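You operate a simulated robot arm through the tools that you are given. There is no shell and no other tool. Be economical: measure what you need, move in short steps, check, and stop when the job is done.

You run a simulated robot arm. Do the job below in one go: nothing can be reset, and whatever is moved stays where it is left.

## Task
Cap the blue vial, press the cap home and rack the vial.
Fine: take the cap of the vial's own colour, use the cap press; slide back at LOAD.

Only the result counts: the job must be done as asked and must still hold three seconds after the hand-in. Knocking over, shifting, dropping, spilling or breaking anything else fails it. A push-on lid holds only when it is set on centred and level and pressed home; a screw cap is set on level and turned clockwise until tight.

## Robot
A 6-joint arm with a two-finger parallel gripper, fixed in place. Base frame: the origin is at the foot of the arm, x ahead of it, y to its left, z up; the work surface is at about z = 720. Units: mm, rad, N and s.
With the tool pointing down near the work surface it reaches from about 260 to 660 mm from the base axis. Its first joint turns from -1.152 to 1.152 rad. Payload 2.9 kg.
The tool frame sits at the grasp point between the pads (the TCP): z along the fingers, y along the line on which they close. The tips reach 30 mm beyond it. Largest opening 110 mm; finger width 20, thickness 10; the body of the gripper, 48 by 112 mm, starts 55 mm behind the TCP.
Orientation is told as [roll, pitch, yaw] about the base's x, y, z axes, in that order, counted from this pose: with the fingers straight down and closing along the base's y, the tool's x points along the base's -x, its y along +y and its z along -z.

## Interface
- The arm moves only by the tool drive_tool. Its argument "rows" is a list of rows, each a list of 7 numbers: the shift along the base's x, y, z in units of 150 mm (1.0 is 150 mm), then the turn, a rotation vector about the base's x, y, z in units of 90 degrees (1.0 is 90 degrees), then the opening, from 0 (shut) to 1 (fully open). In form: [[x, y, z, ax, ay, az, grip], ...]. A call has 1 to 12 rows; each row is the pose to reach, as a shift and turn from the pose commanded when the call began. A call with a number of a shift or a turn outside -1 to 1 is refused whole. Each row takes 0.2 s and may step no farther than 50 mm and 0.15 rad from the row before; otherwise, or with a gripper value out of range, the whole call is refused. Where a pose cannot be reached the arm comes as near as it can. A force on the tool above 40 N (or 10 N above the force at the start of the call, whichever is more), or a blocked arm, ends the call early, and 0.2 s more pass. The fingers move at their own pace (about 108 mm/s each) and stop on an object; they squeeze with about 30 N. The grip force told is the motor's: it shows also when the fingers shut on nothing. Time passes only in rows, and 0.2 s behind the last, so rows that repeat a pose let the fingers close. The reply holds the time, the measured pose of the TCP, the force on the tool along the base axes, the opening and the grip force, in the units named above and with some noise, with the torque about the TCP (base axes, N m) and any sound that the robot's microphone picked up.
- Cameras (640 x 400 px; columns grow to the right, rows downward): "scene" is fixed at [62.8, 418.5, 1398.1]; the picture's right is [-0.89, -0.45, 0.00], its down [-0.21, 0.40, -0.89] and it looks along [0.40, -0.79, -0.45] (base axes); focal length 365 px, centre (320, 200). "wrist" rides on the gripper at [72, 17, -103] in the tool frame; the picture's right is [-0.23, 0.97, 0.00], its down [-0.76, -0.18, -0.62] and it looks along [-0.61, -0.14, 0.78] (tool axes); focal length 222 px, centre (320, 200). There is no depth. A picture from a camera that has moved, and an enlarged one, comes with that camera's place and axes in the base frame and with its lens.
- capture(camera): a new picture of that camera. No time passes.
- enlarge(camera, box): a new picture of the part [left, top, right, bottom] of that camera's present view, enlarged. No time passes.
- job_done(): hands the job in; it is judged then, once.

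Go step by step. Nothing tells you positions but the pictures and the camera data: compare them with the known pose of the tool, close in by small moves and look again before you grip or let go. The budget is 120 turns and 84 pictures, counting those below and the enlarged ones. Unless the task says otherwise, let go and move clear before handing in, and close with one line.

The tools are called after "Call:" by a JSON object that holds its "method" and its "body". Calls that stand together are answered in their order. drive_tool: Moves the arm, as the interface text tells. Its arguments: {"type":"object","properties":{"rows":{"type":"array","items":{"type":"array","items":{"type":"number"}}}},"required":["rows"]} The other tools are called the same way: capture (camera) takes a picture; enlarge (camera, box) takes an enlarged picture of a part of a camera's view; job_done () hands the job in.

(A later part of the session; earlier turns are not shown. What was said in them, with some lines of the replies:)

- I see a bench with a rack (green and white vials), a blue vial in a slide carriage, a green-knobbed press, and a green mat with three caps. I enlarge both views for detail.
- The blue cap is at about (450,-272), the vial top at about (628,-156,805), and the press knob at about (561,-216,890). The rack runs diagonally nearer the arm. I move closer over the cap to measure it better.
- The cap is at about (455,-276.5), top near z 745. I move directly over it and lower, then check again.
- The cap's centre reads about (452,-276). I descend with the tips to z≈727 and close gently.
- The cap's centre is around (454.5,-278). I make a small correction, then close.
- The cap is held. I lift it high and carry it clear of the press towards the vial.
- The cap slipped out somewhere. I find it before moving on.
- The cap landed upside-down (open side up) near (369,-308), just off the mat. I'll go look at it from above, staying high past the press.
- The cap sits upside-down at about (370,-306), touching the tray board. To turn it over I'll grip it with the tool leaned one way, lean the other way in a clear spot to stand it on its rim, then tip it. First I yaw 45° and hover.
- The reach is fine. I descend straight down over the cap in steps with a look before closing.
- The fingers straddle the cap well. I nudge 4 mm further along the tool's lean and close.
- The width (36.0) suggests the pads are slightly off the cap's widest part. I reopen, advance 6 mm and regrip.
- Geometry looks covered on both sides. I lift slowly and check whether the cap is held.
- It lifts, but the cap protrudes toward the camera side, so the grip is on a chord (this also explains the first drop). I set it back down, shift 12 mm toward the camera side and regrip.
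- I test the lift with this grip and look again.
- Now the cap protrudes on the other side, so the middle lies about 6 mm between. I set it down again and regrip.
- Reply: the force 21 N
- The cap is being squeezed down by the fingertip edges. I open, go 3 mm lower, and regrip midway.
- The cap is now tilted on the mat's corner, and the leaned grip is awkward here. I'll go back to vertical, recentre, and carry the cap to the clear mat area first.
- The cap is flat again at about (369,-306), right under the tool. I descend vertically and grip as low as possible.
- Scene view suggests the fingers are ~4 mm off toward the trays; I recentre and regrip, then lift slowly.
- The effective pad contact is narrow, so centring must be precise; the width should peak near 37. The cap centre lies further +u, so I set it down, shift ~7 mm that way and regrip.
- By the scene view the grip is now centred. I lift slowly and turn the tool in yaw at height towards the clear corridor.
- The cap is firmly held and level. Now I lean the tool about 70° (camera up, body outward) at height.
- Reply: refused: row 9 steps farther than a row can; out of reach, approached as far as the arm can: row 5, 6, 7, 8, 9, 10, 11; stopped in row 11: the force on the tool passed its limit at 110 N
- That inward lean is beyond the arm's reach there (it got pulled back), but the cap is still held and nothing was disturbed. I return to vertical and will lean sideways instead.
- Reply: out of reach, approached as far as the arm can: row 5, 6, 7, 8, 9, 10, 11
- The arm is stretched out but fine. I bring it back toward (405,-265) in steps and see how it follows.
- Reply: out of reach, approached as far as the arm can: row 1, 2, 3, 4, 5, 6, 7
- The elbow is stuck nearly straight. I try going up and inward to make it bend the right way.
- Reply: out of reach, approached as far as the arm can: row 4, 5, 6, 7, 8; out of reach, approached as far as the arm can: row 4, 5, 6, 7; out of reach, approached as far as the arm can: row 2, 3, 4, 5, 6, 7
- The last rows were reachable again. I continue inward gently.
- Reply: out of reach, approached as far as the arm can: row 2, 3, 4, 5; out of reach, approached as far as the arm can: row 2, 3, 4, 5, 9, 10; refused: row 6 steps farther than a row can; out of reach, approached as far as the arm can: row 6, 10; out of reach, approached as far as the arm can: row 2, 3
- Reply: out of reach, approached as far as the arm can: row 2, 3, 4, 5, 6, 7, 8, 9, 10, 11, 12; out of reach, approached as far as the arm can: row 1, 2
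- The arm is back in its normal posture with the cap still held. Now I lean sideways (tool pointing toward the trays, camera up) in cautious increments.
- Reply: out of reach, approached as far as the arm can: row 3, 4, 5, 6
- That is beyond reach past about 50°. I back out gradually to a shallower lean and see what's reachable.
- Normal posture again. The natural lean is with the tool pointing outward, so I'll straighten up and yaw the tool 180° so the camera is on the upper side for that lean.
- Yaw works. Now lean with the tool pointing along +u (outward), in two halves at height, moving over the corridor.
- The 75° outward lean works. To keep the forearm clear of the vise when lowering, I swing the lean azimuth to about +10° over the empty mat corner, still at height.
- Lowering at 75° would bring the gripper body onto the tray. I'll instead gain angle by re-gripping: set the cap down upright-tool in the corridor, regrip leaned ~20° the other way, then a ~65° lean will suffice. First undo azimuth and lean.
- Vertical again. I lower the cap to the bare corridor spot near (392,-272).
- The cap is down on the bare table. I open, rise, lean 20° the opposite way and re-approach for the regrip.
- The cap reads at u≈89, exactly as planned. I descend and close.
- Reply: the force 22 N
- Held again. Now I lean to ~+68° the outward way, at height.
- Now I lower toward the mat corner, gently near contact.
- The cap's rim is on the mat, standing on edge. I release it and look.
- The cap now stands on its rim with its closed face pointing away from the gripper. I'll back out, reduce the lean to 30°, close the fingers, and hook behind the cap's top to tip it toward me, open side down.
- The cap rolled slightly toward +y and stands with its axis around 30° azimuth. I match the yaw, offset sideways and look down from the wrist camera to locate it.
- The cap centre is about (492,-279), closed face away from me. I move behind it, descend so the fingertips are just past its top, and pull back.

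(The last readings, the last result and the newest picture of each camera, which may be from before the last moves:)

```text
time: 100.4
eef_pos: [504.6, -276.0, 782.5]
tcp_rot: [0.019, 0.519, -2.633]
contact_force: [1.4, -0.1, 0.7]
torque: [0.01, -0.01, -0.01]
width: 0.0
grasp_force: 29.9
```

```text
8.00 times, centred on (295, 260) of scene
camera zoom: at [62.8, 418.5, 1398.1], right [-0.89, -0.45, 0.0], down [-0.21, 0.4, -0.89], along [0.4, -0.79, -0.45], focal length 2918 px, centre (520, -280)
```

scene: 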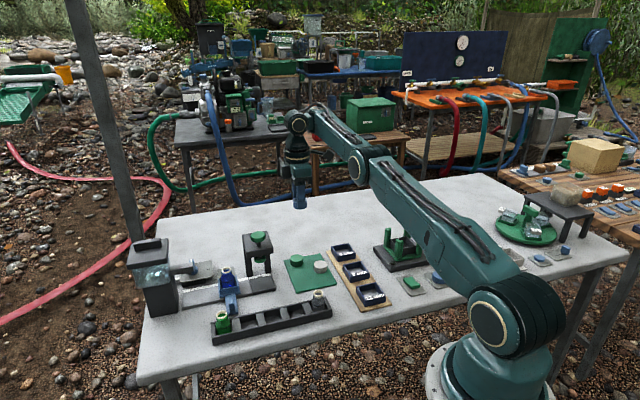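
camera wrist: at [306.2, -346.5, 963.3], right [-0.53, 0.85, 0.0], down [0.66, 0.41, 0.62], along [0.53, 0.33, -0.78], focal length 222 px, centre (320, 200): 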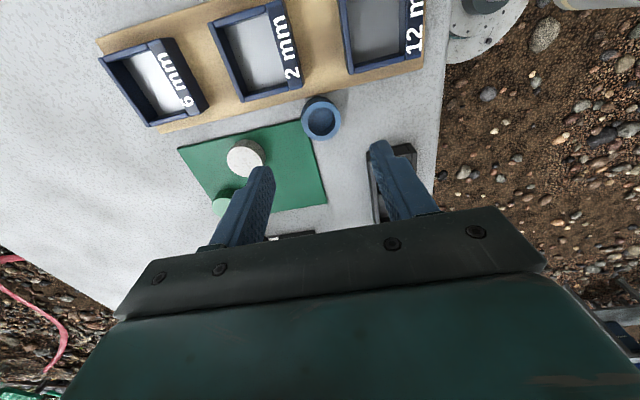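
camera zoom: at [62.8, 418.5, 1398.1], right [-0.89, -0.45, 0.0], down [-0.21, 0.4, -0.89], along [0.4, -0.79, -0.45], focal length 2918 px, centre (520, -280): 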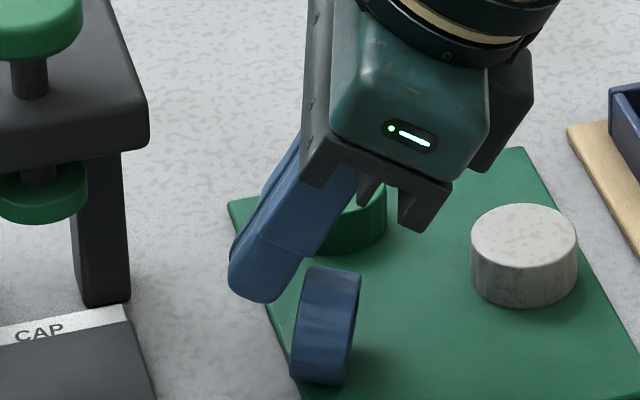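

Fingers are just beyond the cap's top. I pull back slowly.

Call:
{"method": "drive_tool", "body": {"rows": [[-0.04, -0.014, 0, 0, 0, 0, 0.0], [-0.08, -0.028, 0, 0, 0, 0, 0.0], [-0.11, -0.038, 0, 0, 0, 0, 0.0], [-0.14, -0.049, 0, 0, 0, 0, 0.0], [-0.17, -0.06, 0, 0, 0, 0, 0.0], [-0.2, -0.07, 0, 0, 0, 0, 0.0], [-0.23, -0.08, 0, 0, 0, 0, 0.0]]}}

Call:
{"method": "enlarge", "body": {"camera": "scene", "box": [260, 235, 330, 285]}}

```text
time: 102.0
eef_pos: [471.4, -288.7, 784.1]
tcp_rot: [0.019, 0.52, -2.63]
contact_force: [0.7, -0.6, 0.0]
torque: [-0.01, 0.02, -0.01]
width: 0.0
grasp_force: 29.9
```

```text
8.00 times, centred on (295, 260) of scene
camera zoom: at [62.8, 418.5, 1398.1], right [-0.89, -0.45, 0.0], down [-0.21, 0.4, -0.89], along [0.4, -0.79, -0.45], focal length 2918 px, centre (520, -280)
```

zoom: 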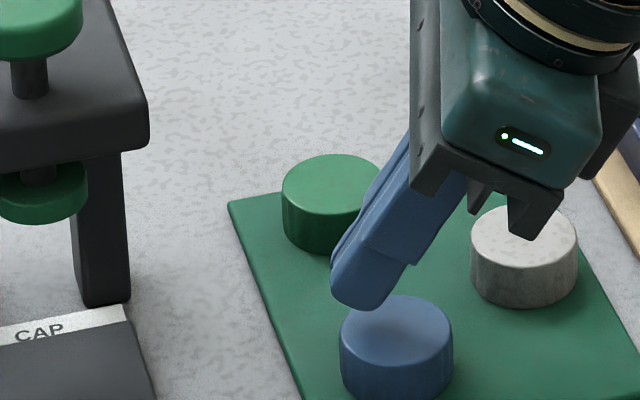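

The cap tipped over perfectly: closed side up on the mat. I rise, straighten the tool, yaw to about -170°, open, and hover over it.

Call:
{"method": "drive_tool", "body": {"rows": [[0, 0, 0.2, 0, 0, 0, 0.0], [0, 0, 0.4, 0, 0, 0, 0.0], [0, 0, 0.4, -0.05, 0.098, 0, 0.2], [0, 0, 0.4, -0.1, 0.196, 0, 0.4], [-0.03, 0.02, 0.4, -0.15, 0.294, 0, 0.6]]}}

Call:
{"method": "drive_tool", "body": {"rows": [[0, 0, 0, 0, 0, -0.08, 0.6], [0, 0, 0, 0, 0, -0.16, 0.6], [0, 0, 0, 0, 0, -0.215, 0.6], [0, 0, 0, 0, 0, -0.215, 0.6]]}}

Call:
{"method": "enlarge", "body": {"camera": "wrist", "box": [200, 60, 440, 210]}}

```text
refused: row 3 steps farther than a row can; nothing moved
```

```text
time: 103.0
eef_pos: [470.4, -287.2, 784.6]
tcp_rot: [0.017, 0.519, -2.971]
contact_force: [0.5, -0.6, -0.4]
torque: [0.0, 0.0, 0.04]
width: 66.0
grasp_force: 0.2
```

```text
2.67 times, centred on (320, 135) of wrist
camera zoom: at [484.9, -300.2, 910.9], right [-0.04, -0.99, -0.1], down [-0.99, 0.02, 0.16], along [-0.16, 0.1, -0.98], focal length 592 px, centre (320, 373)
```

zoom: 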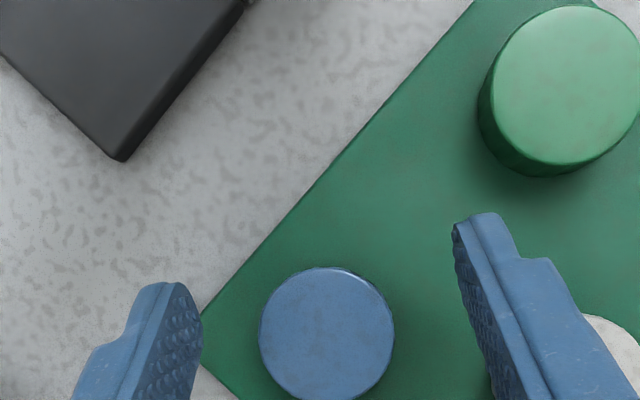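

The cap is at about (468.5,-285.5). I rise, straighten in smaller turns, and hover directly over it.

Call:
{"method": "drive_tool", "body": {"rows": [[0, 0, 0.2, 0, 0, 0, 0.6], [0, 0, 0.4, 0, 0, 0, 0.6], [0, 0, 0.4, -0.012, 0.085, 0, 0.6], [0, 0, 0.4, -0.024, 0.17, 0, 0.6], [0, 0, 0.4, -0.036, 0.255, 0, 0.6], [-0.012, 0.012, 0.4, -0.046, 0.327, 0, 0.6], [-0.012, 0.012, 0.3, -0.046, 0.327, 0, 0.6]]}}

Call:
{"method": "enlarge", "body": {"camera": "wrist", "box": [200, 60, 440, 210]}}

```text
time: 104.6
eef_pos: [469.2, -286.1, 829.4]
tcp_rot: [0.001, -0.002, -2.975]
contact_force: [0.4, 0.3, 0.4]
torque: [0.02, 0.0, 0.01]
width: 66.0
grasp_force: 0.0
```

```text
2.67 times, centred on (320, 135) of wrist
camera zoom: at [543.5, -289.7, 933.1], right [-0.06, -1.0, 0.0], down [-0.78, 0.05, 0.62], along [-0.62, 0.04, -0.78], focal length 592 px, centre (320, 373)
```

zoom: 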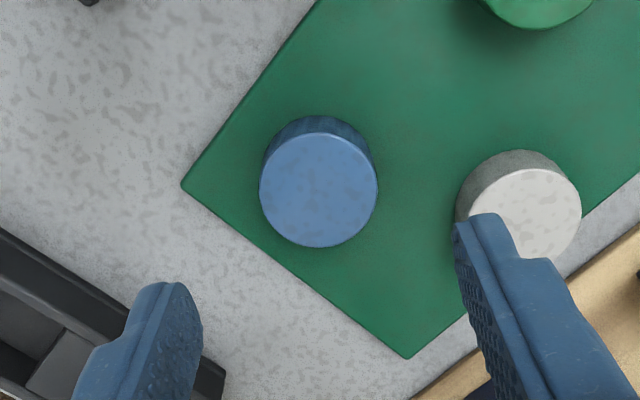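

Centred within ~1.5 mm. I narrow the opening to clear the white cap, descend and grip.

Call:
{"method": "drive_tool", "body": {"rows": [[-0.002, 0.01, 0, 0, 0, 0, 0.45], [-0.002, 0.01, -0.2, 0, 0, 0, 0.45], [-0.002, 0.01, -0.4, 0, 0, 0, 0.45], [-0.002, 0.01, -0.485, 0, 0, 0, 0.45], [-0.002, 0.01, -0.485, 0, 0, 0, 0.2], [-0.002, 0.01, -0.485, 0, 0, 0, 0.0], [-0.002, 0.01, -0.485, 0, 0, 0, 0.0], [-0.002, 0.01, -0.485, 0, 0, 0, 0.0], [-0.002, 0.01, -0.485, 0, 0, 0, 0.0]]}}

Call:
{"method": "enlarge", "body": {"camera": "wrist", "box": [220, 100, 420, 225]}}

```text
time: 106.6
eef_pos: [467.7, -284.1, 755.9]
tcp_rot: [0.002, 0.0, -2.972]
contact_force: [1.3, -1.0, 2.5]
torque: [-0.05, -0.02, 0.01]
width: 37.4
grasp_force: 30.4
```

```text
3.20 times, centred on (320, 162) of wrist
camera zoom: at [543.6, -288.4, 861.1], right [-0.06, -1.0, 0.0], down [-0.78, 0.05, 0.62], along [-0.62, 0.04, -0.78], focal length 711 px, centre (320, 320)
```

zoom: 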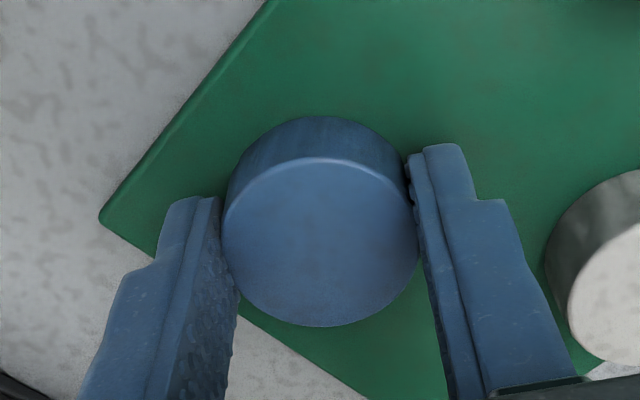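

Width 37.4 — a full-diameter grip this time. I lift slowly and check.

Call:
{"method": "drive_tool", "body": {"rows": [[0, 0, 0.02, 0, 0, 0, 0.0], [0, 0, 0.05, 0, 0, 0, 0.0], [0, 0, 0.1, 0, 0, 0, 0.0], [0, 0, 0.16, 0, 0, 0, 0.0], [0, 0, 0.16, 0, 0, 0, 0.0]]}}

Call:
{"method": "enlarge", "body": {"camera": "wrist", "box": [220, 100, 420, 225]}}

```text
time: 107.8
eef_pos: [468.1, -283.5, 780.4]
tcp_rot: [0.003, 0.0, -2.974]
contact_force: [-1.2, 0.2, 0.2]
torque: [0.03, -0.03, 0.0]
width: 37.1
grasp_force: 29.9
```

```text
3.20 times, centred on (320, 162) of wrist
camera zoom: at [543.2, -288.6, 884.7], right [-0.06, -1.0, 0.0], down [-0.78, 0.05, 0.62], along [-0.62, 0.04, -0.78], focal length 711 px, centre (320, 320)
```

zoom: 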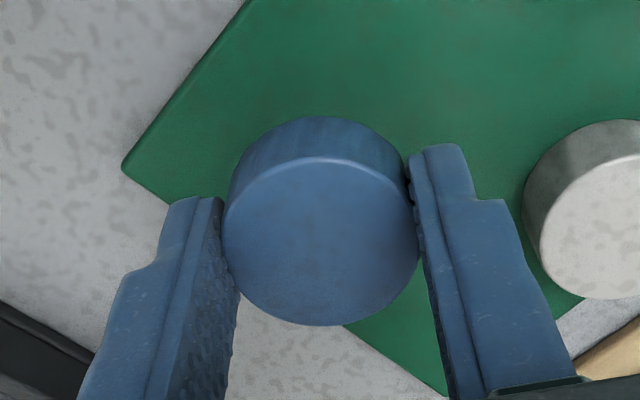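

Held and centred. I lift gently, then route over the corridor (clear of the press) toward the vial.

Call:
{"method": "drive_tool", "body": {"rows": [[0, 0, 0.1, 0, 0, 0, 0.0], [0, 0, 0.22, 0, 0, 0, 0.0], [0, 0, 0.36, 0, 0, 0, 0.0], [0, 0, 0.5, 0, 0, 0, 0.0], [0, 0, 0.64, 0, 0, 0, 0.0], [0, 0.06, 0.76, 0, 0, 0, 0.0], [0.01, 0.16, 0.8, 0, 0, 0, 0.0], [0.02, 0.28, 0.8, 0, 0, 0, 0.0], [0.03, 0.4, 0.8, 0, 0, 0, 0.0], [0.04, 0.52, 0.8, 0, 0, 0, 0.0], [0.05, 0.61, 0.8, 0, 0, 0, 0.0]]}}

Call:
{"method": "drive_tool", "body": {"rows": [[0.06, 0.04, 0, 0, 0, 0, 0.0], [0.16, 0.11, 0, 0, 0, 0, 0.0], [0.28, 0.2, 0, 0, 0, 0, 0.0], [0.4, 0.3, 0, 0, 0, 0, 0.0], [0.52, 0.39, 0, 0, 0, 0, 0.0], [0.64, 0.47, 0, 0, 0, 0, 0.0], [0.72, 0.54, 0, 0, 0, 0, 0.0], [0.8, 0.5, 0, 0, 0, 0, 0.0], [0.88, 0.43, 0, 0, 0, 0, 0.0], [0.93, 0.36, 0, 0, 0, 0, 0.0], [0.93, 0.36, 0, 0, 0, 0, 0.0]]}}

Call:
{"method": "capture", "body": {"camera": "wrist"}}

```text
time: 110.2
eef_pos: [474.6, -192.7, 899.6]
tcp_rot: [0.002, 0.001, -2.974]
contact_force: [0.2, -0.3, -0.6]
torque: [0.0, -0.01, 0.02]
width: 37.2
grasp_force: 30.0
```

```text
time: 112.6
eef_pos: [614.9, -139.6, 900.1]
tcp_rot: [0.001, -0.001, -2.976]
contact_force: [0.4, 0.7, -0.7]
torque: [-0.02, 0.0, 0.0]
width: 36.9
grasp_force: 29.8
```

```text
12 pictures are left
camera wrist: at [689.5, -143.2, 1004.4], right [-0.06, -1.0, 0.0], down [-0.78, 0.05, 0.62], along [-0.62, 0.04, -0.78], focal length 222 px, centre (320, 200)
```

wrist: 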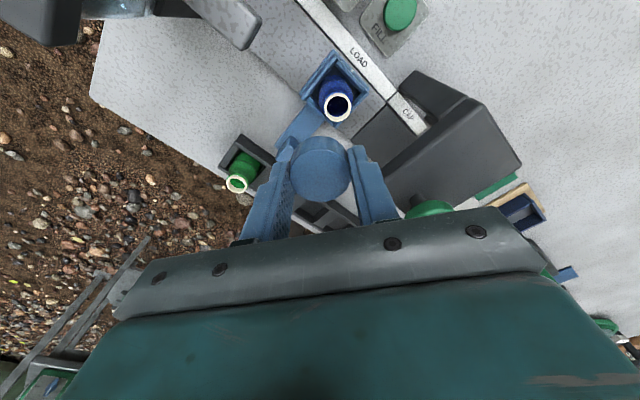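

The vial mouth is at about (632,-156,800). I move over it and check alignment with one wrist picture.

Call:
{"method": "drive_tool", "body": {"rows": [[0.06, -0.06, 0, 0, 0, 0, 0.0], [0.114, -0.109, -0.05, 0, 0, 0, 0.0], [0.114, -0.109, -0.15, 0, 0, 0, 0.0], [0.114, -0.109, -0.27, 0, 0, 0, 0.0], [0.114, -0.109, -0.33, 0, 0, 0, 0.0], [0.114, -0.109, -0.33, 0, 0, 0, 0.0]]}}

Call:
{"method": "enlarge", "body": {"camera": "wrist", "box": [220, 60, 420, 220]}}

```text
time: 114.0
eef_pos: [632.7, -154.2, 850.2]
tcp_rot: [0.0, 0.001, -2.974]
contact_force: [-0.1, -0.2, -0.5]
torque: [-0.01, 0.04, -0.03]
width: 37.0
grasp_force: 30.4
```

```text
2.50 times, centred on (320, 140) of wrist
camera zoom: at [707.4, -159.3, 954.5], right [-0.06, -1.0, 0.0], down [-0.78, 0.05, 0.62], along [-0.62, 0.04, -0.78], focal length 555 px, centre (320, 350)
```

zoom: 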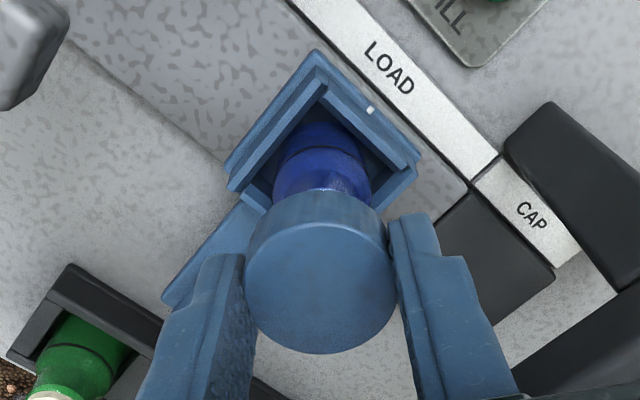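

Lateral alignment is within half a millimetre. I lower slowly until light contact.

Call:
{"method": "drive_tool", "body": {"rows": [[-0.004, -0.004, -0.05, 0, 0, 0, 0.0], [-0.004, -0.004, -0.09, 0, 0, 0, 0.0], [-0.004, -0.004, -0.105, 0, 0, 0, 0.0], [-0.004, -0.004, -0.115, 0, 0, 0, 0.0], [-0.004, -0.004, -0.125, 0, 0, 0, 0.0], [-0.004, -0.004, -0.135, 0, 0, 0, 0.0]]}}

```text
time: 115.4
eef_pos: [631.6, -155.2, 830.0]
tcp_rot: [0.0, 0.0, -2.973]
contact_force: [-0.2, -0.2, 0.4]
torque: [-0.01, -0.01, 0.01]
width: 36.8
grasp_force: 29.9
```

Call:
{"method": "drive_tool", "body": {"rows": [[0, 0, -0.01, 0, 0, 0, 0.0], [0, 0, -0.02, 0, 0, 0, 0.0], [0, 0, -0.03, 0, 0, 0, 0.0], [0, 0, -0.04, 0, 0, 0, 0.0]]}}

Call:
{"method": "enlarge", "body": {"camera": "scene", "box": [200, 215, 280, 275]}}

```text
time: 116.4
eef_pos: [633.3, -155.5, 826.0]
tcp_rot: [0.002, 0.007, -2.973]
contact_force: [-3.4, 2.1, 19.7]
torque: [0.11, 0.35, -0.05]
width: 36.9
grasp_force: 29.9
```

```text
6.67 times, centred on (240, 245) of scene
camera zoom: at [62.3, 418.7, 1398.1], right [-0.89, -0.45, 0.0], down [-0.21, 0.4, -0.89], along [0.4, -0.79, -0.45], focal length 2431 px, centre (853, -100)
```

zoom: 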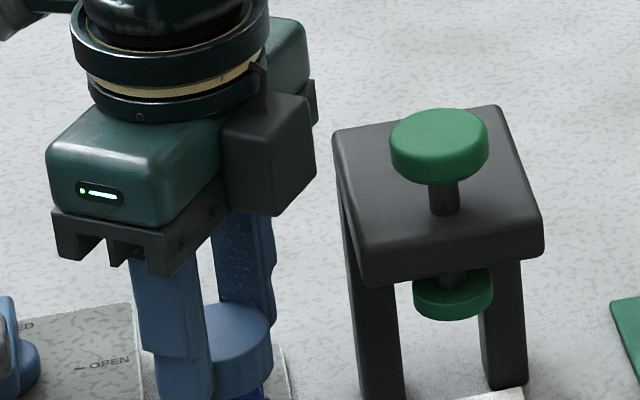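

Contact torque indicates the rim touches on the -x side, so the cap should shift about 2 mm toward -x. I lift slightly, shift and try again.

Call:
{"method": "drive_tool", "body": {"rows": [[0, 0, 0.02, 0, 0, 0, 0.0], [-0.008, 0, 0.035, 0, 0, 0, 0.0], [-0.022, 0, 0.035, 0, 0, 0, 0.0], [-0.022, 0, 0.02, 0, 0, 0, 0.0], [-0.022, 0, 0.012, 0, 0, 0, 0.0], [-0.022, 0, 0.005, 0, 0, 0, 0.0]]}}

```text
time: 117.8
eef_pos: [628.9, -156.2, 828.0]
tcp_rot: [0.004, 0.003, -2.973]
contact_force: [-0.5, 1.3, 11.4]
torque: [0.03, -0.13, 0.01]
width: 36.3
grasp_force: 29.6
```

Now contact is on the +x side, so the centre lies midway. I shift back half and lower again.

Call:
{"method": "drive_tool", "body": {"rows": [[0, 0, 0.02, 0, 0, 0, 0.0], [0.011, 0, 0.03, 0, 0, 0, 0.0], [0.011, 0, 0.02, 0, 0, 0, 0.0], [0.011, 0, 0.01, 0, 0, 0, 0.0], [0.011, 0, 0.0, 0, 0, 0, 0.0], [0.011, 0, -0.005, 0, 0, 0, 0.0]]}}

```text
time: 119.2
eef_pos: [630.0, -156.0, 824.6]
tcp_rot: [0.001, -0.001, -2.974]
contact_force: [-0.1, 0.8, -0.9]
torque: [0.0, 0.01, 0.01]
width: 36.8
grasp_force: 30.3
```

No contact at 824.6 now — the cap is slipping over the rim. I continue down until it seats lightly.

Call:
{"method": "drive_tool", "body": {"rows": [[0, 0, -0.01, 0, 0, 0, 0.0], [0, 0, -0.02, 0, 0, 0, 0.0], [0, 0, -0.03, 0, 0, 0, 0.0], [0, 0, -0.04, 0, 0, 0, 0.0]]}}

```text
time: 120.2
eef_pos: [631.1, -155.4, 818.9]
tcp_rot: [0.002, 0.0, -2.975]
contact_force: [0.5, 0.5, 0.0]
torque: [-0.03, 0.01, 0.04]
width: 36.5
grasp_force: 30.3
```

Call:
{"method": "drive_tool", "body": {"rows": [[0, 0, -0.01, 0, 0, 0, 0.0], [0, 0, -0.02, 0, 0, 0, 0.0], [0, 0, -0.03, 0, 0, 0, 0.0], [0, 0, -0.04, 0, 0, 0, 0.0], [0, 0, -0.05, 0, 0, 0, 0.0]]}}

```text
time: 121.4
eef_pos: [630.7, -155.8, 812.0]
tcp_rot: [0.003, 0.0, -2.973]
contact_force: [-0.5, -0.1, 6.2]
torque: [0.05, 0.03, -0.01]
width: 36.5
grasp_force: 29.6
heard: snap
```

A snap was heard and the cap is seated. I release and rise, then look at the scene.

Call:
{"method": "drive_tool", "body": {"rows": [[0, 0, 0, 0, 0, 0, 0.4], [0, 0, 0, 0, 0, 0, 0.48], [0, 0, 0.1, 0, 0, 0, 0.48], [0, 0, 0.3, 0, 0, 0, 0.48], [-0.15, 0.15, 0.6, 0, 0, 0, 0.48], [-0.4, 0.3, 0.9, 0, 0, 0, 0.48], [-0.65, 0.3, 1.0, 0, 0, 0, 0.48]]}}

Call:
{"method": "enlarge", "body": {"camera": "scene", "box": [180, 220, 280, 320]}}

```text
refused: row 5 steps farther than a row can; nothing moved
```

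```text
4.00 times, centred on (230, 270) of scene
camera zoom: at [62.6, 418.5, 1398.1], right [-0.89, -0.45, 0.0], down [-0.21, 0.4, -0.89], along [0.4, -0.79, -0.45], focal length 1459 px, centre (680, -80)
```

zoom: 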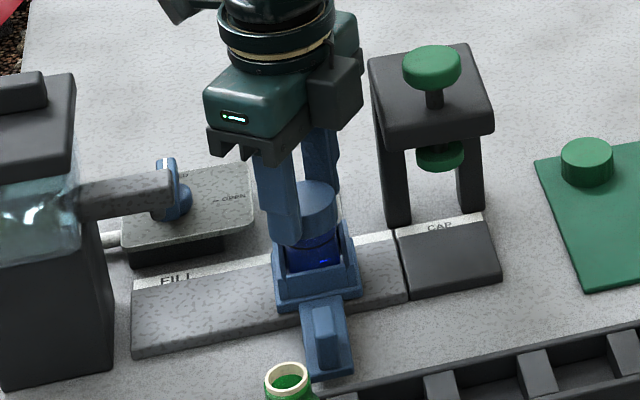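

The cap sits level on the vial. I release, rise, and turn the tool to grip the slide's handle at about (565,-93).

Call:
{"method": "drive_tool", "body": {"rows": [[0, 0, 0, 0, 0, 0, 0.4], [0, 0, 0, 0, 0, 0, 0.48], [0, 0, 0.1, 0, 0, 0, 0.48], [0, 0, 0.3, 0, 0, 0, 0.48], [0, 0, 0.55, 0, 0, 0, 0.48]]}}

Call:
{"method": "drive_tool", "body": {"rows": [[-0.04, 0.04, 0, 0, 0, 0.09, 0.48], [-0.08, 0.08, 0, 0, 0, 0.18, 0.48], [-0.12, 0.12, 0, 0, 0, 0.27, 0.48], [-0.16, 0.16, 0, 0, 0, 0.36, 0.48], [-0.2, 0.2, 0, 0, 0, 0.45, 0.48], [-0.25, 0.25, 0, 0, 0, 0.54, 0.48], [-0.3, 0.3, 0, 0, 0, 0.63, 0.48], [-0.35, 0.34, 0, 0, 0, 0.72, 0.48], [-0.4, 0.38, 0, 0, 0, 0.81, 0.48], [-0.44, 0.42, 0, 0, 0, 0.9, 0.48], [-0.44, 0.42, 0, 0, 0, 0.99, 0.48]]}}

Call:
{"method": "drive_tool", "body": {"rows": [[0, 0, 0, 0, 0, 0.09, 0.48], [0, 0, 0, 0, 0, 0.18, 0.48], [0, 0, 0, 0, 0, 0.27, 0.48], [0, 0, 0, 0, 0, 0.36, 0.48], [0, 0, 0, 0, 0, 0.403, 0.48], [0, 0, -0.2, 0, 0, 0.403, 0.48], [0, 0, -0.35, 0, 0, 0.403, 0.48]]}}

Call:
{"method": "capture", "body": {"camera": "wrist"}}

```text
time: 122.6
eef_pos: [630.1, -155.8, 894.6]
tcp_rot: [0.001, 0.0, -2.973]
contact_force: [0.0, -0.4, 0.3]
torque: [-0.02, 0.0, -0.02]
width: 52.8
grasp_force: 0.1
```

```text
time: 125.0
eef_pos: [562.7, -92.7, 893.6]
tcp_rot: [0.002, 0.0, -1.414]
contact_force: [0.1, 0.1, 1.3]
torque: [0.01, -0.02, 0.01]
width: 52.5
grasp_force: 0.1
```

```text
time: 126.6
eef_pos: [563.9, -92.2, 841.6]
tcp_rot: [0.003, -0.001, -0.784]
contact_force: [0.2, 0.6, -0.1]
torque: [0.02, 0.02, -0.02]
width: 53.0
grasp_force: 0.1
```

```text
8 pictures are left
camera wrist: at [525.4, -29.4, 945.5], right [0.85, 0.53, 0.0], down [0.41, -0.66, 0.62], along [0.33, -0.53, -0.78], focal length 222 px, centre (320, 200)
```

wrist: 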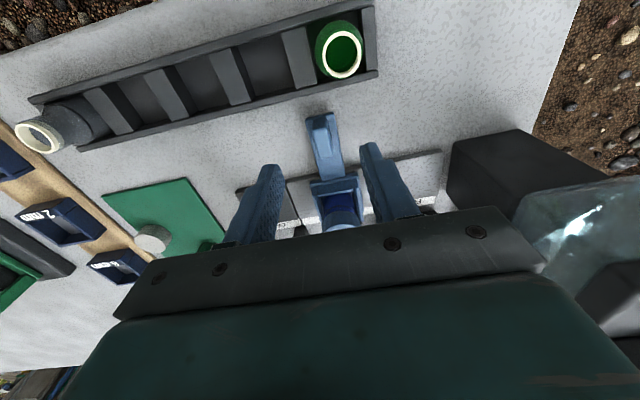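

The handle knob is at about (566.5,-91.7). I centre, descend beside it and grip.

Call:
{"method": "drive_tool", "body": {"rows": [[0.01, 0.008, -0.15, 0, 0, 0, 0.48], [0.01, 0.008, -0.3, 0, 0, 0, 0.48], [0.01, 0.008, -0.4, 0, 0, 0, 0.48], [0.01, 0.008, -0.457, 0, 0, 0, 0.48], [0.01, 0.008, -0.457, 0, 0, 0, 0.25], [0.01, 0.008, -0.457, 0, 0, 0, 0.1], [0.01, 0.008, -0.457, 0, 0, 0, 0.0], [0.01, 0.008, -0.457, 0, 0, 0, 0.0]]}}

```text
time: 128.4
eef_pos: [565.1, -92.0, 772.4]
tcp_rot: [0.002, -0.001, -0.786]
contact_force: [0.9, -1.4, -4.1]
torque: [-0.43, -0.32, 0.0]
width: 13.6
grasp_force: 44.5
```

Gripped (13.6 mm). I slide the carriage toward CAP by about 89 mm along the track.

Call:
{"method": "drive_tool", "body": {"rows": [[-0.03, -0.03, 0, 0, 0, 0, 0.0], [-0.08, -0.08, 0, 0, 0, 0, 0.0], [-0.14, -0.14, 0, 0, 0, 0, 0.0], [-0.2, -0.2, 0, 0, 0, 0, 0.0], [-0.26, -0.26, 0, 0, 0, 0, 0.0], [-0.32, -0.32, 0, 0, 0, 0, 0.0], [-0.37, -0.37, 0, 0, 0, 0, 0.0], [-0.4, -0.4, 0, 0, 0, 0, 0.0]]}}

Call:
{"method": "enlarge", "body": {"camera": "scene", "box": [180, 220, 300, 320]}}

```text
time: 130.2
eef_pos: [504.1, -152.0, 772.0]
tcp_rot: [0.001, 0.001, -0.786]
contact_force: [5.1, -6.4, -13.4]
torque: [-0.38, -0.29, 0.04]
width: 13.7
grasp_force: 45.0
```

```text
4.00 times, centred on (240, 270) of scene
camera zoom: at [63.1, 418.3, 1398.1], right [-0.89, -0.45, 0.0], down [-0.21, 0.41, -0.89], along [0.4, -0.79, -0.45], focal length 1459 px, centre (640, -80)
```

zoom: 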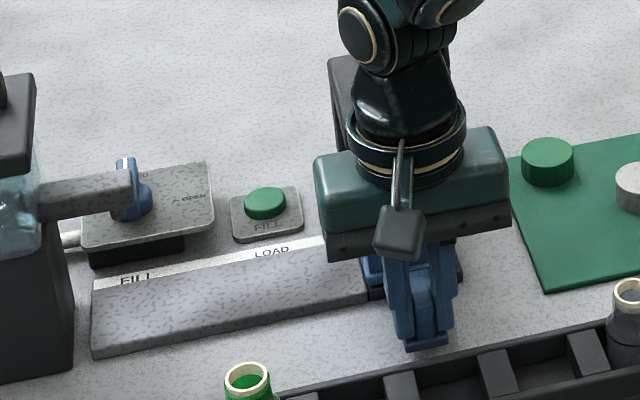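

The carriage followed. I continue a few millimetres to find the end stop.

Call:
{"method": "drive_tool", "body": {"rows": [[-0.008, -0.008, 0, 0, 0, 0, 0.0], [-0.016, -0.016, 0, 0, 0, 0, 0.0], [-0.024, -0.024, 0, 0, 0, 0, 0.0]]}}

```text
time: 131.0
eef_pos: [501.7, -154.8, 772.2]
tcp_rot: [0.003, 0.0, -0.786]
contact_force: [7.5, -6.6, -13.5]
torque: [-0.12, 0.19, -0.07]
width: 13.7
grasp_force: 44.9
```

Call:
{"method": "drive_tool", "body": {"rows": [[-0.01, -0.01, 0, 0, 0, 0, 0.0], [-0.02, -0.02, 0, 0, 0, 0, 0.0]]}}

```text
time: 131.6
eef_pos: [501.4, -155.8, 772.3]
tcp_rot: [0.007, -0.001, -0.779]
contact_force: [20.0, 8.5, -14.4]
torque: [0.34, 0.7, -0.33]
width: 14.0
grasp_force: 44.8
```

The end stop is reached (force rises). I relax, release the handle, rise well above and go to the press knob at about (568,-219).

Call:
{"method": "drive_tool", "body": {"rows": [[0.015, 0.015, 0, 0, 0, 0, 0.0], [0.015, 0.015, 0, 0, 0, 0, 0.25], [0.015, 0.015, 0, 0, 0, 0, 0.3], [0.015, 0.015, 0.2, 0, 0, 0, 0.3], [0.015, 0.015, 0.5, 0, 0, 0, 0.2], [0.015, 0.015, 0.8, 0, 0, 0, 0.0], [0.015, 0.015, 1.0, 0, 0, 0, 0.0]]}}

Call:
{"method": "drive_tool", "body": {"rows": [[0, 0, 0.15, 0, 0, 0, 0.0], [0.1, -0.1, 0.15, 0, 0, 0, 0.0], [0.25, -0.25, 0.15, 0, 0, 0, 0.0], [0.4, -0.4, 0.15, 0, 0, 0, 0.0], [0.43, -0.43, 0.1, 0, 0, 0, 0.0], [0.43, -0.43, 0.0, 0, 0, 0, 0.0]]}}

Call:
{"method": "capture", "body": {"camera": "scene"}}

```text
time: 133.2
eef_pos: [501.3, -154.3, 922.5]
tcp_rot: [0.002, 0.0, -0.785]
contact_force: [-0.9, 0.0, -0.2]
torque: [0.03, 0.04, -0.01]
width: 0.0
grasp_force: 30.4
```

```text
time: 134.6
eef_pos: [565.9, -219.5, 921.6]
tcp_rot: [0.002, 0.0, -0.784]
contact_force: [1.4, 0.2, -0.4]
torque: [0.0, -0.04, 0.03]
width: 0.1
grasp_force: 30.2
```

```text
6 pictures are left
```

scene: 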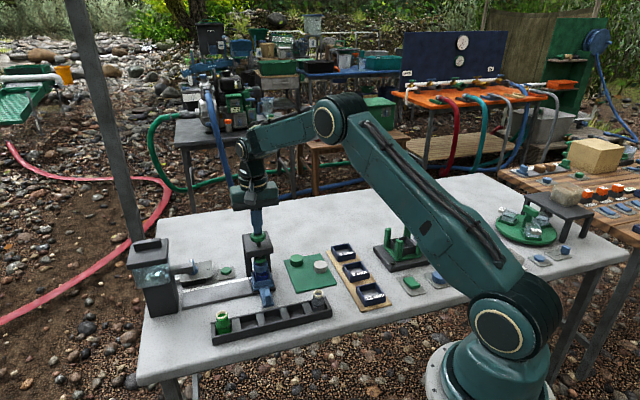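

The fingertips are right above the press knob. I press down gradually.

Call:
{"method": "drive_tool", "body": {"rows": [[0, 0, -0.03, 0, 0, 0, 0.0], [0, 0, -0.06, 0, 0, 0, 0.0], [0, 0, -0.09, 0, 0, 0, 0.0], [0, 0, -0.12, 0, 0, 0, 0.0], [0, 0, -0.15, 0, 0, 0, 0.0], [0, 0, -0.18, 0, 0, 0, 0.0]]}}

```text
time: 135.8
eef_pos: [566.8, -221.0, 909.0]
tcp_rot: [0.003, -0.003, -0.786]
contact_force: [-4.1, 1.1, 8.4]
torque: [0.12, 0.14, 0.0]
width: 0.0
grasp_force: 29.8
heard: click
stopped in row 5: the force on the tool passed its limit at 46 N (the readings are from after the stop); the commanded pose is now the measured one
```

A click was heard. I press once more to be sure it is fully home.

Call:
{"method": "drive_tool", "body": {"rows": [[0, 0, -0.01, 0, 0, 0, 0.0], [0, 0, -0.025, 0, 0, 0, 0.0], [0, 0, -0.04, 0, 0, 0, 0.0], [0, 0, -0.055, 0, 0, 0, 0.0], [0, 0, -0.07, 0, 0, 0, 0.0]]}}

Call:
{"method": "enlarge", "body": {"camera": "scene", "box": [220, 215, 300, 315]}}

```text
time: 136.5
eef_pos: [566.0, -220.1, 909.2]
tcp_rot: [0.005, -0.008, -0.785]
contact_force: [-3.7, 1.5, 8.1]
torque: [0.1, 0.14, 0.03]
width: 0.2
grasp_force: 29.6
stopped in row 3: the force on the tool passed its limit at 43 N (the readings are from after the stop); the commanded pose is now the measured one
```

```text
4.00 times, centred on (260, 265) of scene
camera zoom: at [62.6, 418.6, 1398.1], right [-0.89, -0.45, 0.0], down [-0.21, 0.4, -0.89], along [0.4, -0.79, -0.45], focal length 1459 px, centre (560, -60)
```

zoom: 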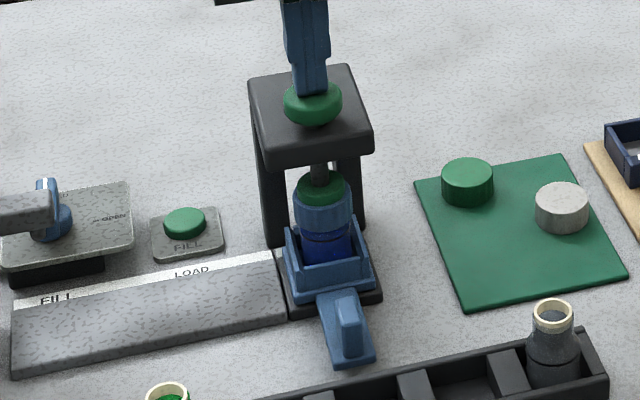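

The plunger is pressed fully onto the cap. I raise and check that the plunger returns before sliding back.

Call:
{"method": "drive_tool", "body": {"rows": [[0, 0, 0.05, 0, 0, 0, 0.0], [0, 0, 0.15, 0, 0, 0, 0.0], [-0.1, 0.1, 0.2, 0, 0, 0, 0.0], [-0.25, 0.25, 0.2, 0, 0, 0, 0.0], [-0.4, 0.4, 0.2, 0, 0, 0, 0.2], [-0.425, 0.44, 0.2, 0, 0, 0, 0.3], [-0.425, 0.44, 0.0, 0, 0, 0, 0.3]]}}

Call:
{"method": "enlarge", "body": {"camera": "scene", "box": [220, 215, 300, 315]}}

```text
time: 138.1
eef_pos: [503.3, -153.6, 908.2]
tcp_rot: [0.005, -0.007, -0.785]
contact_force: [0.7, 0.3, 1.0]
torque: [0.02, 0.0, 0.01]
width: 32.9
grasp_force: 0.1
```

```text
4.00 times, centred on (260, 265) of scene
camera zoom: at [62.8, 418.5, 1398.1], right [-0.89, -0.45, 0.0], down [-0.21, 0.4, -0.89], along [0.4, -0.79, -0.45], focal length 1459 px, centre (560, -60)
```

zoom: 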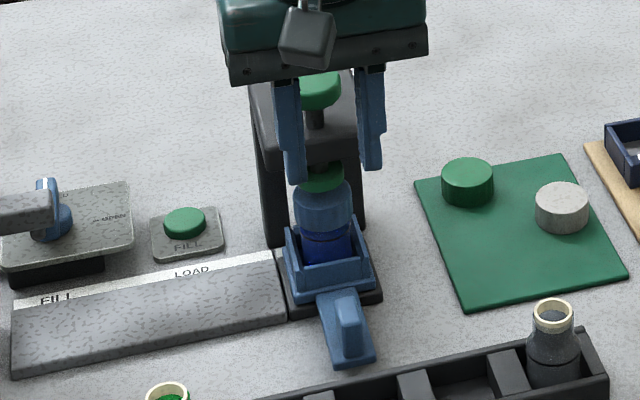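

The plunger returned. I grip the handle again and slide it back to LOAD, to the recorded position (565.2,-92).

Call:
{"method": "drive_tool", "body": {"rows": [[0, 0, -0.25, 0, 0, 0, 0.3], [0, 0, -0.5, 0, 0, 0, 0.3], [0, 0, -0.75, 0, 0, 0, 0.3], [0, 0, -0.87, 0, 0, 0, 0.3], [0, 0, -0.9, 0, 0, 0, 0.3], [0, 0, -0.9, 0, 0, 0, 0.1], [0, 0, -0.9, 0, 0, 0, 0.0], [0, 0, -0.9, 0, 0, 0, 0.0]]}}

Call:
{"method": "drive_tool", "body": {"rows": [[0.03, 0.03, 0, 0, 0, 0, 0.0], [0.09, 0.09, 0, 0, 0, 0, 0.0], [0.15, 0.15, 0, 0, 0, 0, 0.0], [0.21, 0.21, 0, 0, 0, 0, 0.0], [0.27, 0.27, 0, 0, 0, 0, 0.0], [0.33, 0.33, 0, 0, 0, 0, 0.0], [0.38, 0.38, 0, 0, 0, 0, 0.0], [0.413, 0.411, 0, 0, 0, 0, 0.0], [0.413, 0.411, 0, 0, 0, 0, 0.0]]}}

```text
time: 139.9
eef_pos: [502.0, -153.6, 772.0]
tcp_rot: [0.002, -0.007, -0.786]
contact_force: [-1.9, -1.5, -3.4]
torque: [-0.69, -0.15, -0.03]
width: 13.6
grasp_force: 44.5
```

```text
time: 141.9
eef_pos: [564.9, -92.4, 773.3]
tcp_rot: [0.005, -0.005, -0.785]
contact_force: [-2.2, 1.8, -8.3]
torque: [-0.47, 0.04, -0.09]
width: 13.7
grasp_force: 44.9
```

The slide is back at LOAD. I release, rise, and turn the tool to yaw -150° above the capped vial.

Call:
{"method": "drive_tool", "body": {"rows": [[0, 0, 0, 0, 0, 0, 0.25], [0, 0, 0, 0, 0, 0, 0.3], [0, 0, 0.2, 0, 0, 0, 0.3], [0, 0, 0.5, 0, 0, 0, 0.3], [0, 0, 0.8, 0, 0, 0, 0.4], [0, 0, 0.95, 0, 0, 0, 0.5]]}}

Call:
{"method": "drive_tool", "body": {"rows": [[0, 0, 0, 0, 0, -0.09, 0.5], [0, 0, 0, 0, 0, -0.18, 0.5], [0, 0, 0, 0, 0, -0.27, 0.5], [0, 0, 0, 0, 0, -0.36, 0.5], [0, 0, 0, 0, 0, -0.45, 0.5], [0, 0, 0, 0, 0, -0.54, 0.5], [0, 0, 0, 0, 0, -0.63, 0.5], [0, 0, 0, 0, 0, -0.72, 0.5], [0, 0, 0, 0, 0, -0.81, 0.5], [0, 0, 0, 0, 0, -0.9, 0.5], [0, 0, 0, 0, 0, -0.99, 0.5]]}}

Call:
{"method": "drive_tool", "body": {"rows": [[0.1, -0.1, 0, 0, 0, -0.09, 0.5], [0.25, -0.25, 0, 0, 0, -0.177, 0.5], [0.4, -0.4, 0, 0, 0, -0.177, 0.5], [0.437, -0.424, 0, 0, 0, -0.177, 0.5], [0.437, -0.424, -0.2, 0, 0, -0.177, 0.5], [0.437, -0.424, -0.2, 0, 0, -0.177, 0.5]]}}

Call:
{"method": "capture", "body": {"camera": "wrist"}}

```text
time: 143.3
eef_pos: [565.1, -93.1, 915.8]
tcp_rot: [0.005, -0.004, -0.785]
contact_force: [-0.3, 0.2, 0.0]
torque: [0.01, 0.04, -0.01]
width: 54.9
grasp_force: 0.0
```

```text
time: 145.7
eef_pos: [564.8, -93.3, 913.8]
tcp_rot: [0.007, -0.006, -2.342]
contact_force: [0.0, -0.2, 0.2]
torque: [-0.02, 0.0, 0.03]
width: 54.6
grasp_force: 0.0
```

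```text
time: 147.1
eef_pos: [631.4, -157.2, 885.3]
tcp_rot: [0.004, -0.006, -2.618]
contact_force: [-0.4, 0.0, 0.2]
torque: [-0.01, 0.0, 0.03]
width: 55.2
grasp_force: 0.0
```

```text
3 pictures are left
camera wrist: at [703.2, -134.3, 988.9], right [0.29, -0.96, 0.01], down [-0.75, -0.22, 0.63], along [-0.6, -0.19, -0.78], focal length 222 px, centre (320, 200)
```

wrist: 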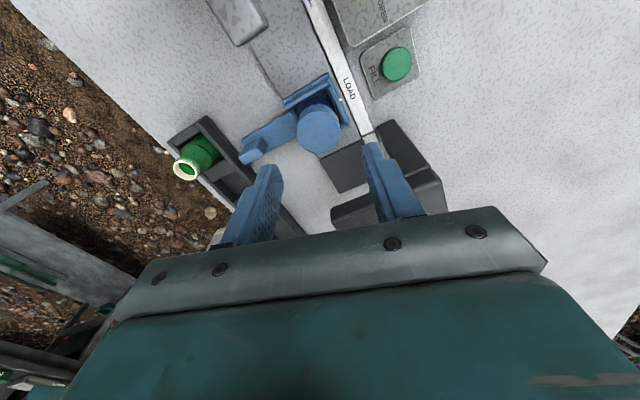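

The cap is under the tool (about 1 mm off). I adjust, descend to grip the cap/shoulder above the carriage walls, close, and lift slowly.

Call:
{"method": "drive_tool", "body": {"rows": [[0.008, 0.004, -0.2, 0, 0, 0, 0.5], [0.008, 0.004, -0.4, 0, 0, 0, 0.5], [0.008, 0.004, -0.53, 0, 0, 0, 0.5], [0.008, 0.004, -0.585, 0, 0, 0, 0.5], [0.008, 0.004, -0.585, 0, 0, 0, 0.3], [0.008, 0.004, -0.585, 0, 0, 0, 0.1], [0.008, 0.004, -0.585, 0, 0, 0, 0.0], [0.008, 0.004, -0.585, 0, 0, 0, 0.0]]}}

Call:
{"method": "drive_tool", "body": {"rows": [[0, 0, 0.02, 0, 0, 0, 0.0], [0, 0, 0.05, 0, 0, 0, 0.0], [0, 0, 0.1, 0, 0, 0, 0.0], [0, 0, 0.18, 0, 0, 0, 0.0], [0, 0, 0.28, 0, 0, 0, 0.0], [0, 0, 0.4, 0, 0, 0, 0.0], [0, 0, 0.52, 0, 0, 0, 0.0]]}}

```text
time: 148.9
eef_pos: [630.9, -156.4, 797.4]
tcp_rot: [0.006, -0.006, -2.619]
contact_force: [-0.6, -0.2, 0.0]
torque: [0.0, 0.01, 0.0]
width: 38.8
grasp_force: 30.0
```

```text
time: 150.5
eef_pos: [631.9, -155.4, 875.0]
tcp_rot: [0.006, -0.006, -2.619]
contact_force: [-0.5, 1.0, 0.5]
torque: [-0.01, -0.01, 0.01]
width: 38.7
grasp_force: 29.8
```

Gripped at 38.8 mm and lifted stably. I carry the vial to the middle rack slot, about (464,-115).

Call:
{"method": "drive_tool", "body": {"rows": [[0, 0, 0.1, 0, 0, 0, 0.0], [-0.08, 0.02, 0.17, 0, 0, 0, 0.0], [-0.2, 0.05, 0.17, 0, 0, 0, 0.0], [-0.34, 0.085, 0.17, 0, 0, 0, 0.0], [-0.48, 0.12, 0.17, 0, 0, 0, 0.0], [-0.62, 0.155, 0.17, 0, 0, 0, 0.0], [-0.76, 0.19, 0.17, 0, 0, 0, 0.0], [-0.9, 0.225, 0.17, 0, 0, 0, 0.0], [-1.0, 0.25, 0.17, 0, 0, 0, 0.0]]}}

Call:
{"method": "drive_tool", "body": {"rows": [[-0.06, 0.01, 0, 0, 0, 0, 0.0], [-0.118, 0.02, 0, 0, 0, 0, 0.0], [-0.118, 0.02, -0.15, 0, 0, 0, 0.0], [-0.118, 0.02, -0.28, 0, 0, 0, 0.0], [-0.118, 0.02, -0.28, 0, 0, 0, 0.0]]}}

Call:
{"method": "capture", "body": {"camera": "wrist"}}

```text
time: 152.5
eef_pos: [481.5, -117.3, 899.9]
tcp_rot: [0.007, -0.005, -2.618]
contact_force: [0.2, 0.0, -1.0]
torque: [0.02, -0.02, 0.04]
width: 38.7
grasp_force: 30.1
```

```text
time: 153.7
eef_pos: [465.2, -115.2, 858.3]
tcp_rot: [0.005, -0.005, -2.618]
contact_force: [0.4, 0.1, 0.0]
torque: [0.01, -0.01, 0.01]
width: 38.9
grasp_force: 29.7
```

```text
2 pictures are left
camera wrist: at [536.4, -92.9, 961.9], right [0.29, -0.96, 0.01], down [-0.75, -0.22, 0.63], along [-0.6, -0.19, -0.78], focal length 222 px, centre (320, 200)
```

wrist: 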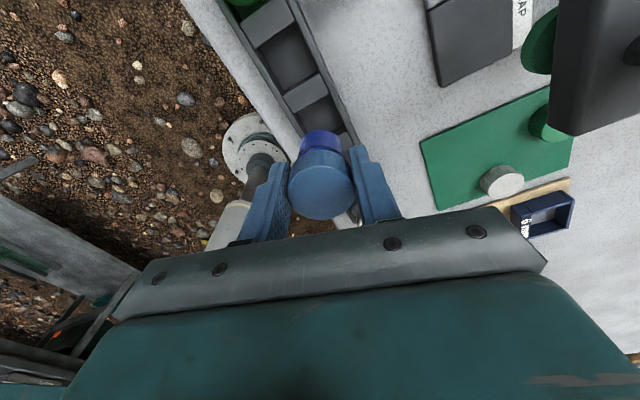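

The vial is aligned with the middle slot (u≈247, n≈410). I lower it until it touches the rack floor.

Call:
{"method": "drive_tool", "body": {"rows": [[-0.003, 0.002, -0.12, 0, 0, 0, 0.0], [-0.003, 0.002, -0.24, 0, 0, 0, 0.0], [-0.003, 0.002, -0.34, 0, 0, 0, 0.0], [-0.003, 0.002, -0.4, 0, 0, 0, 0.0], [-0.003, 0.002, -0.43, 0, 0, 0, 0.0], [-0.003, 0.002, -0.445, 0, 0, 0, 0.0], [-0.003, 0.002, -0.46, 0, 0, 0, 0.0]]}}

```text
time: 155.3
eef_pos: [463.7, -114.7, 790.5]
tcp_rot: [0.007, -0.006, -2.617]
contact_force: [0.9, -0.4, -0.2]
torque: [-0.01, 0.0, -0.01]
width: 38.7
grasp_force: 29.9
```

Call:
{"method": "drive_tool", "body": {"rows": [[0, 0, -0.01, 0, 0, 0, 0.0], [0, 0, -0.02, 0, 0, 0, 0.0], [0, 0, -0.03, 0, 0, 0, 0.0], [0, 0, -0.04, 0, 0, 0, 0.0]]}}

```text
time: 156.3
eef_pos: [464.3, -114.0, 784.6]
tcp_rot: [0.006, -0.007, -2.62]
contact_force: [0.0, -0.7, -0.6]
torque: [0.0, 0.02, 0.01]
width: 38.8
grasp_force: 29.4
```

Call:
{"method": "drive_tool", "body": {"rows": [[0, 0, -0.008, 0, 0, 0, 0.0], [0, 0, -0.016, 0, 0, 0, 0.0], [0, 0, -0.024, 0, 0, 0, 0.0], [0, 0, -0.032, 0, 0, 0, 0.0]]}}

Call:
{"method": "enlarge", "body": {"camera": "scene", "box": [200, 250, 340, 350]}}

```text
time: 157.3
eef_pos: [464.1, -114.6, 779.9]
tcp_rot: [0.008, -0.003, -2.616]
contact_force: [-1.7, 3.4, 22.1]
torque: [0.18, 0.15, 0.01]
width: 39.1
grasp_force: 29.6
```

```text
4.00 times, centred on (270, 300) of scene
camera zoom: at [62.4, 418.7, 1398.1], right [-0.89, -0.45, 0.0], down [-0.21, 0.4, -0.89], along [0.4, -0.79, -0.45], focal length 1459 px, centre (520, -200)
```

zoom: 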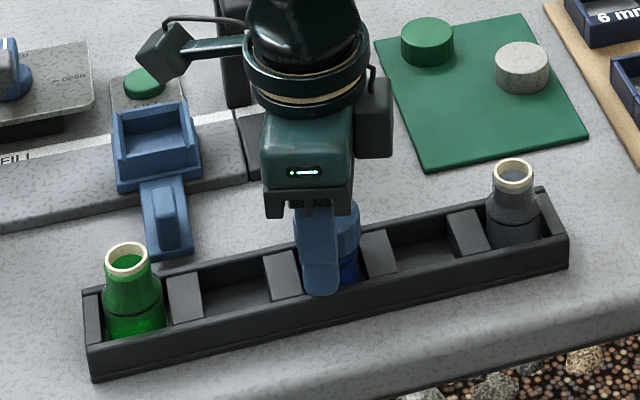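

The contact is centred, so the vial is seated (or within a few mm of it). I unload slightly, open, and rise clear.

Call:
{"method": "drive_tool", "body": {"rows": [[0, 0, 0.02, 0, 0, 0, 0.0], [0, 0, 0.02, 0, 0, 0, 0.4], [0, 0, 0.02, 0, 0, 0, 0.5], [0, 0, 0.02, 0, 0, 0, 0.5], [0, 0, 0.15, 0, 0, 0, 0.5], [0, 0, 0.4, 0, 0, 0, 0.5], [0, 0, 0.7, 0, 0, 0, 0.5], [0, 0, 1.0, 0, 0, 0, 0.5]]}}

Call:
{"method": "drive_tool", "body": {"rows": [[-0.1, -0.1, 0.2, 0, 0, 0, 0.5], [-0.2, -0.3, 0.3, 0, 0, 0, 0.5], [-0.25, -0.5, 0.3, 0, 0, 0, 0.5], [-0.3, -0.7, 0.3, 0, 0, 0, 0.5]]}}

Call:
{"method": "enlarge", "body": {"camera": "scene", "box": [180, 220, 340, 345]}}

```text
time: 159.1
eef_pos: [464.2, -115.4, 931.2]
tcp_rot: [0.005, -0.008, -2.617]
contact_force: [0.2, 0.2, -0.2]
torque: [-0.02, 0.01, -0.03]
width: 55.0
grasp_force: 0.0
```

```text
time: 160.1
eef_pos: [419.4, -221.4, 972.8]
tcp_rot: [0.005, -0.007, -2.62]
contact_force: [-0.2, -0.4, 0.1]
torque: [0.0, -0.01, 0.0]
width: 54.9
grasp_force: 0.1
```

```text
3.20 times, centred on (260, 282) of scene
camera zoom: at [62.8, 418.5, 1398.1], right [-0.89, -0.45, 0.0], down [-0.21, 0.4, -0.89], along [0.4, -0.79, -0.45], focal length 1167 px, centre (512, -64)
```

zoom: 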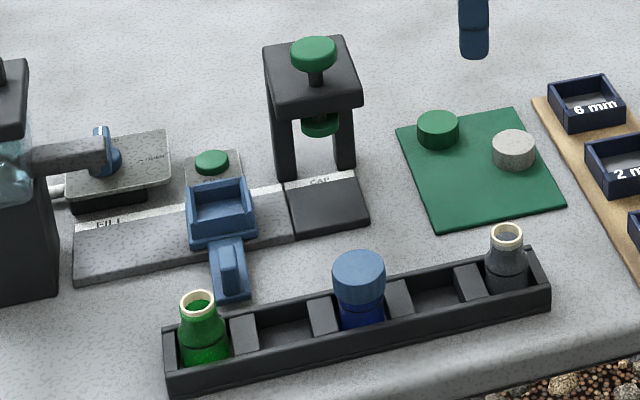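

The blue vial stands upright in the middle rack slot with its cap on level, the slide is back at LOAD, and the other vials and caps are where they were. The arm is clear, so I hand in.

Call:
{"method": "job_done", "body": {}}

```text
The job is handed in.
```

The blue vial is capped with its own blue cap, pressed home in the cap press and standing in the middle rack slot. The slide is back at LOAD and the job is handed in; I dropped the cap once early on, but recovered it before capping and saw nothing else moved.
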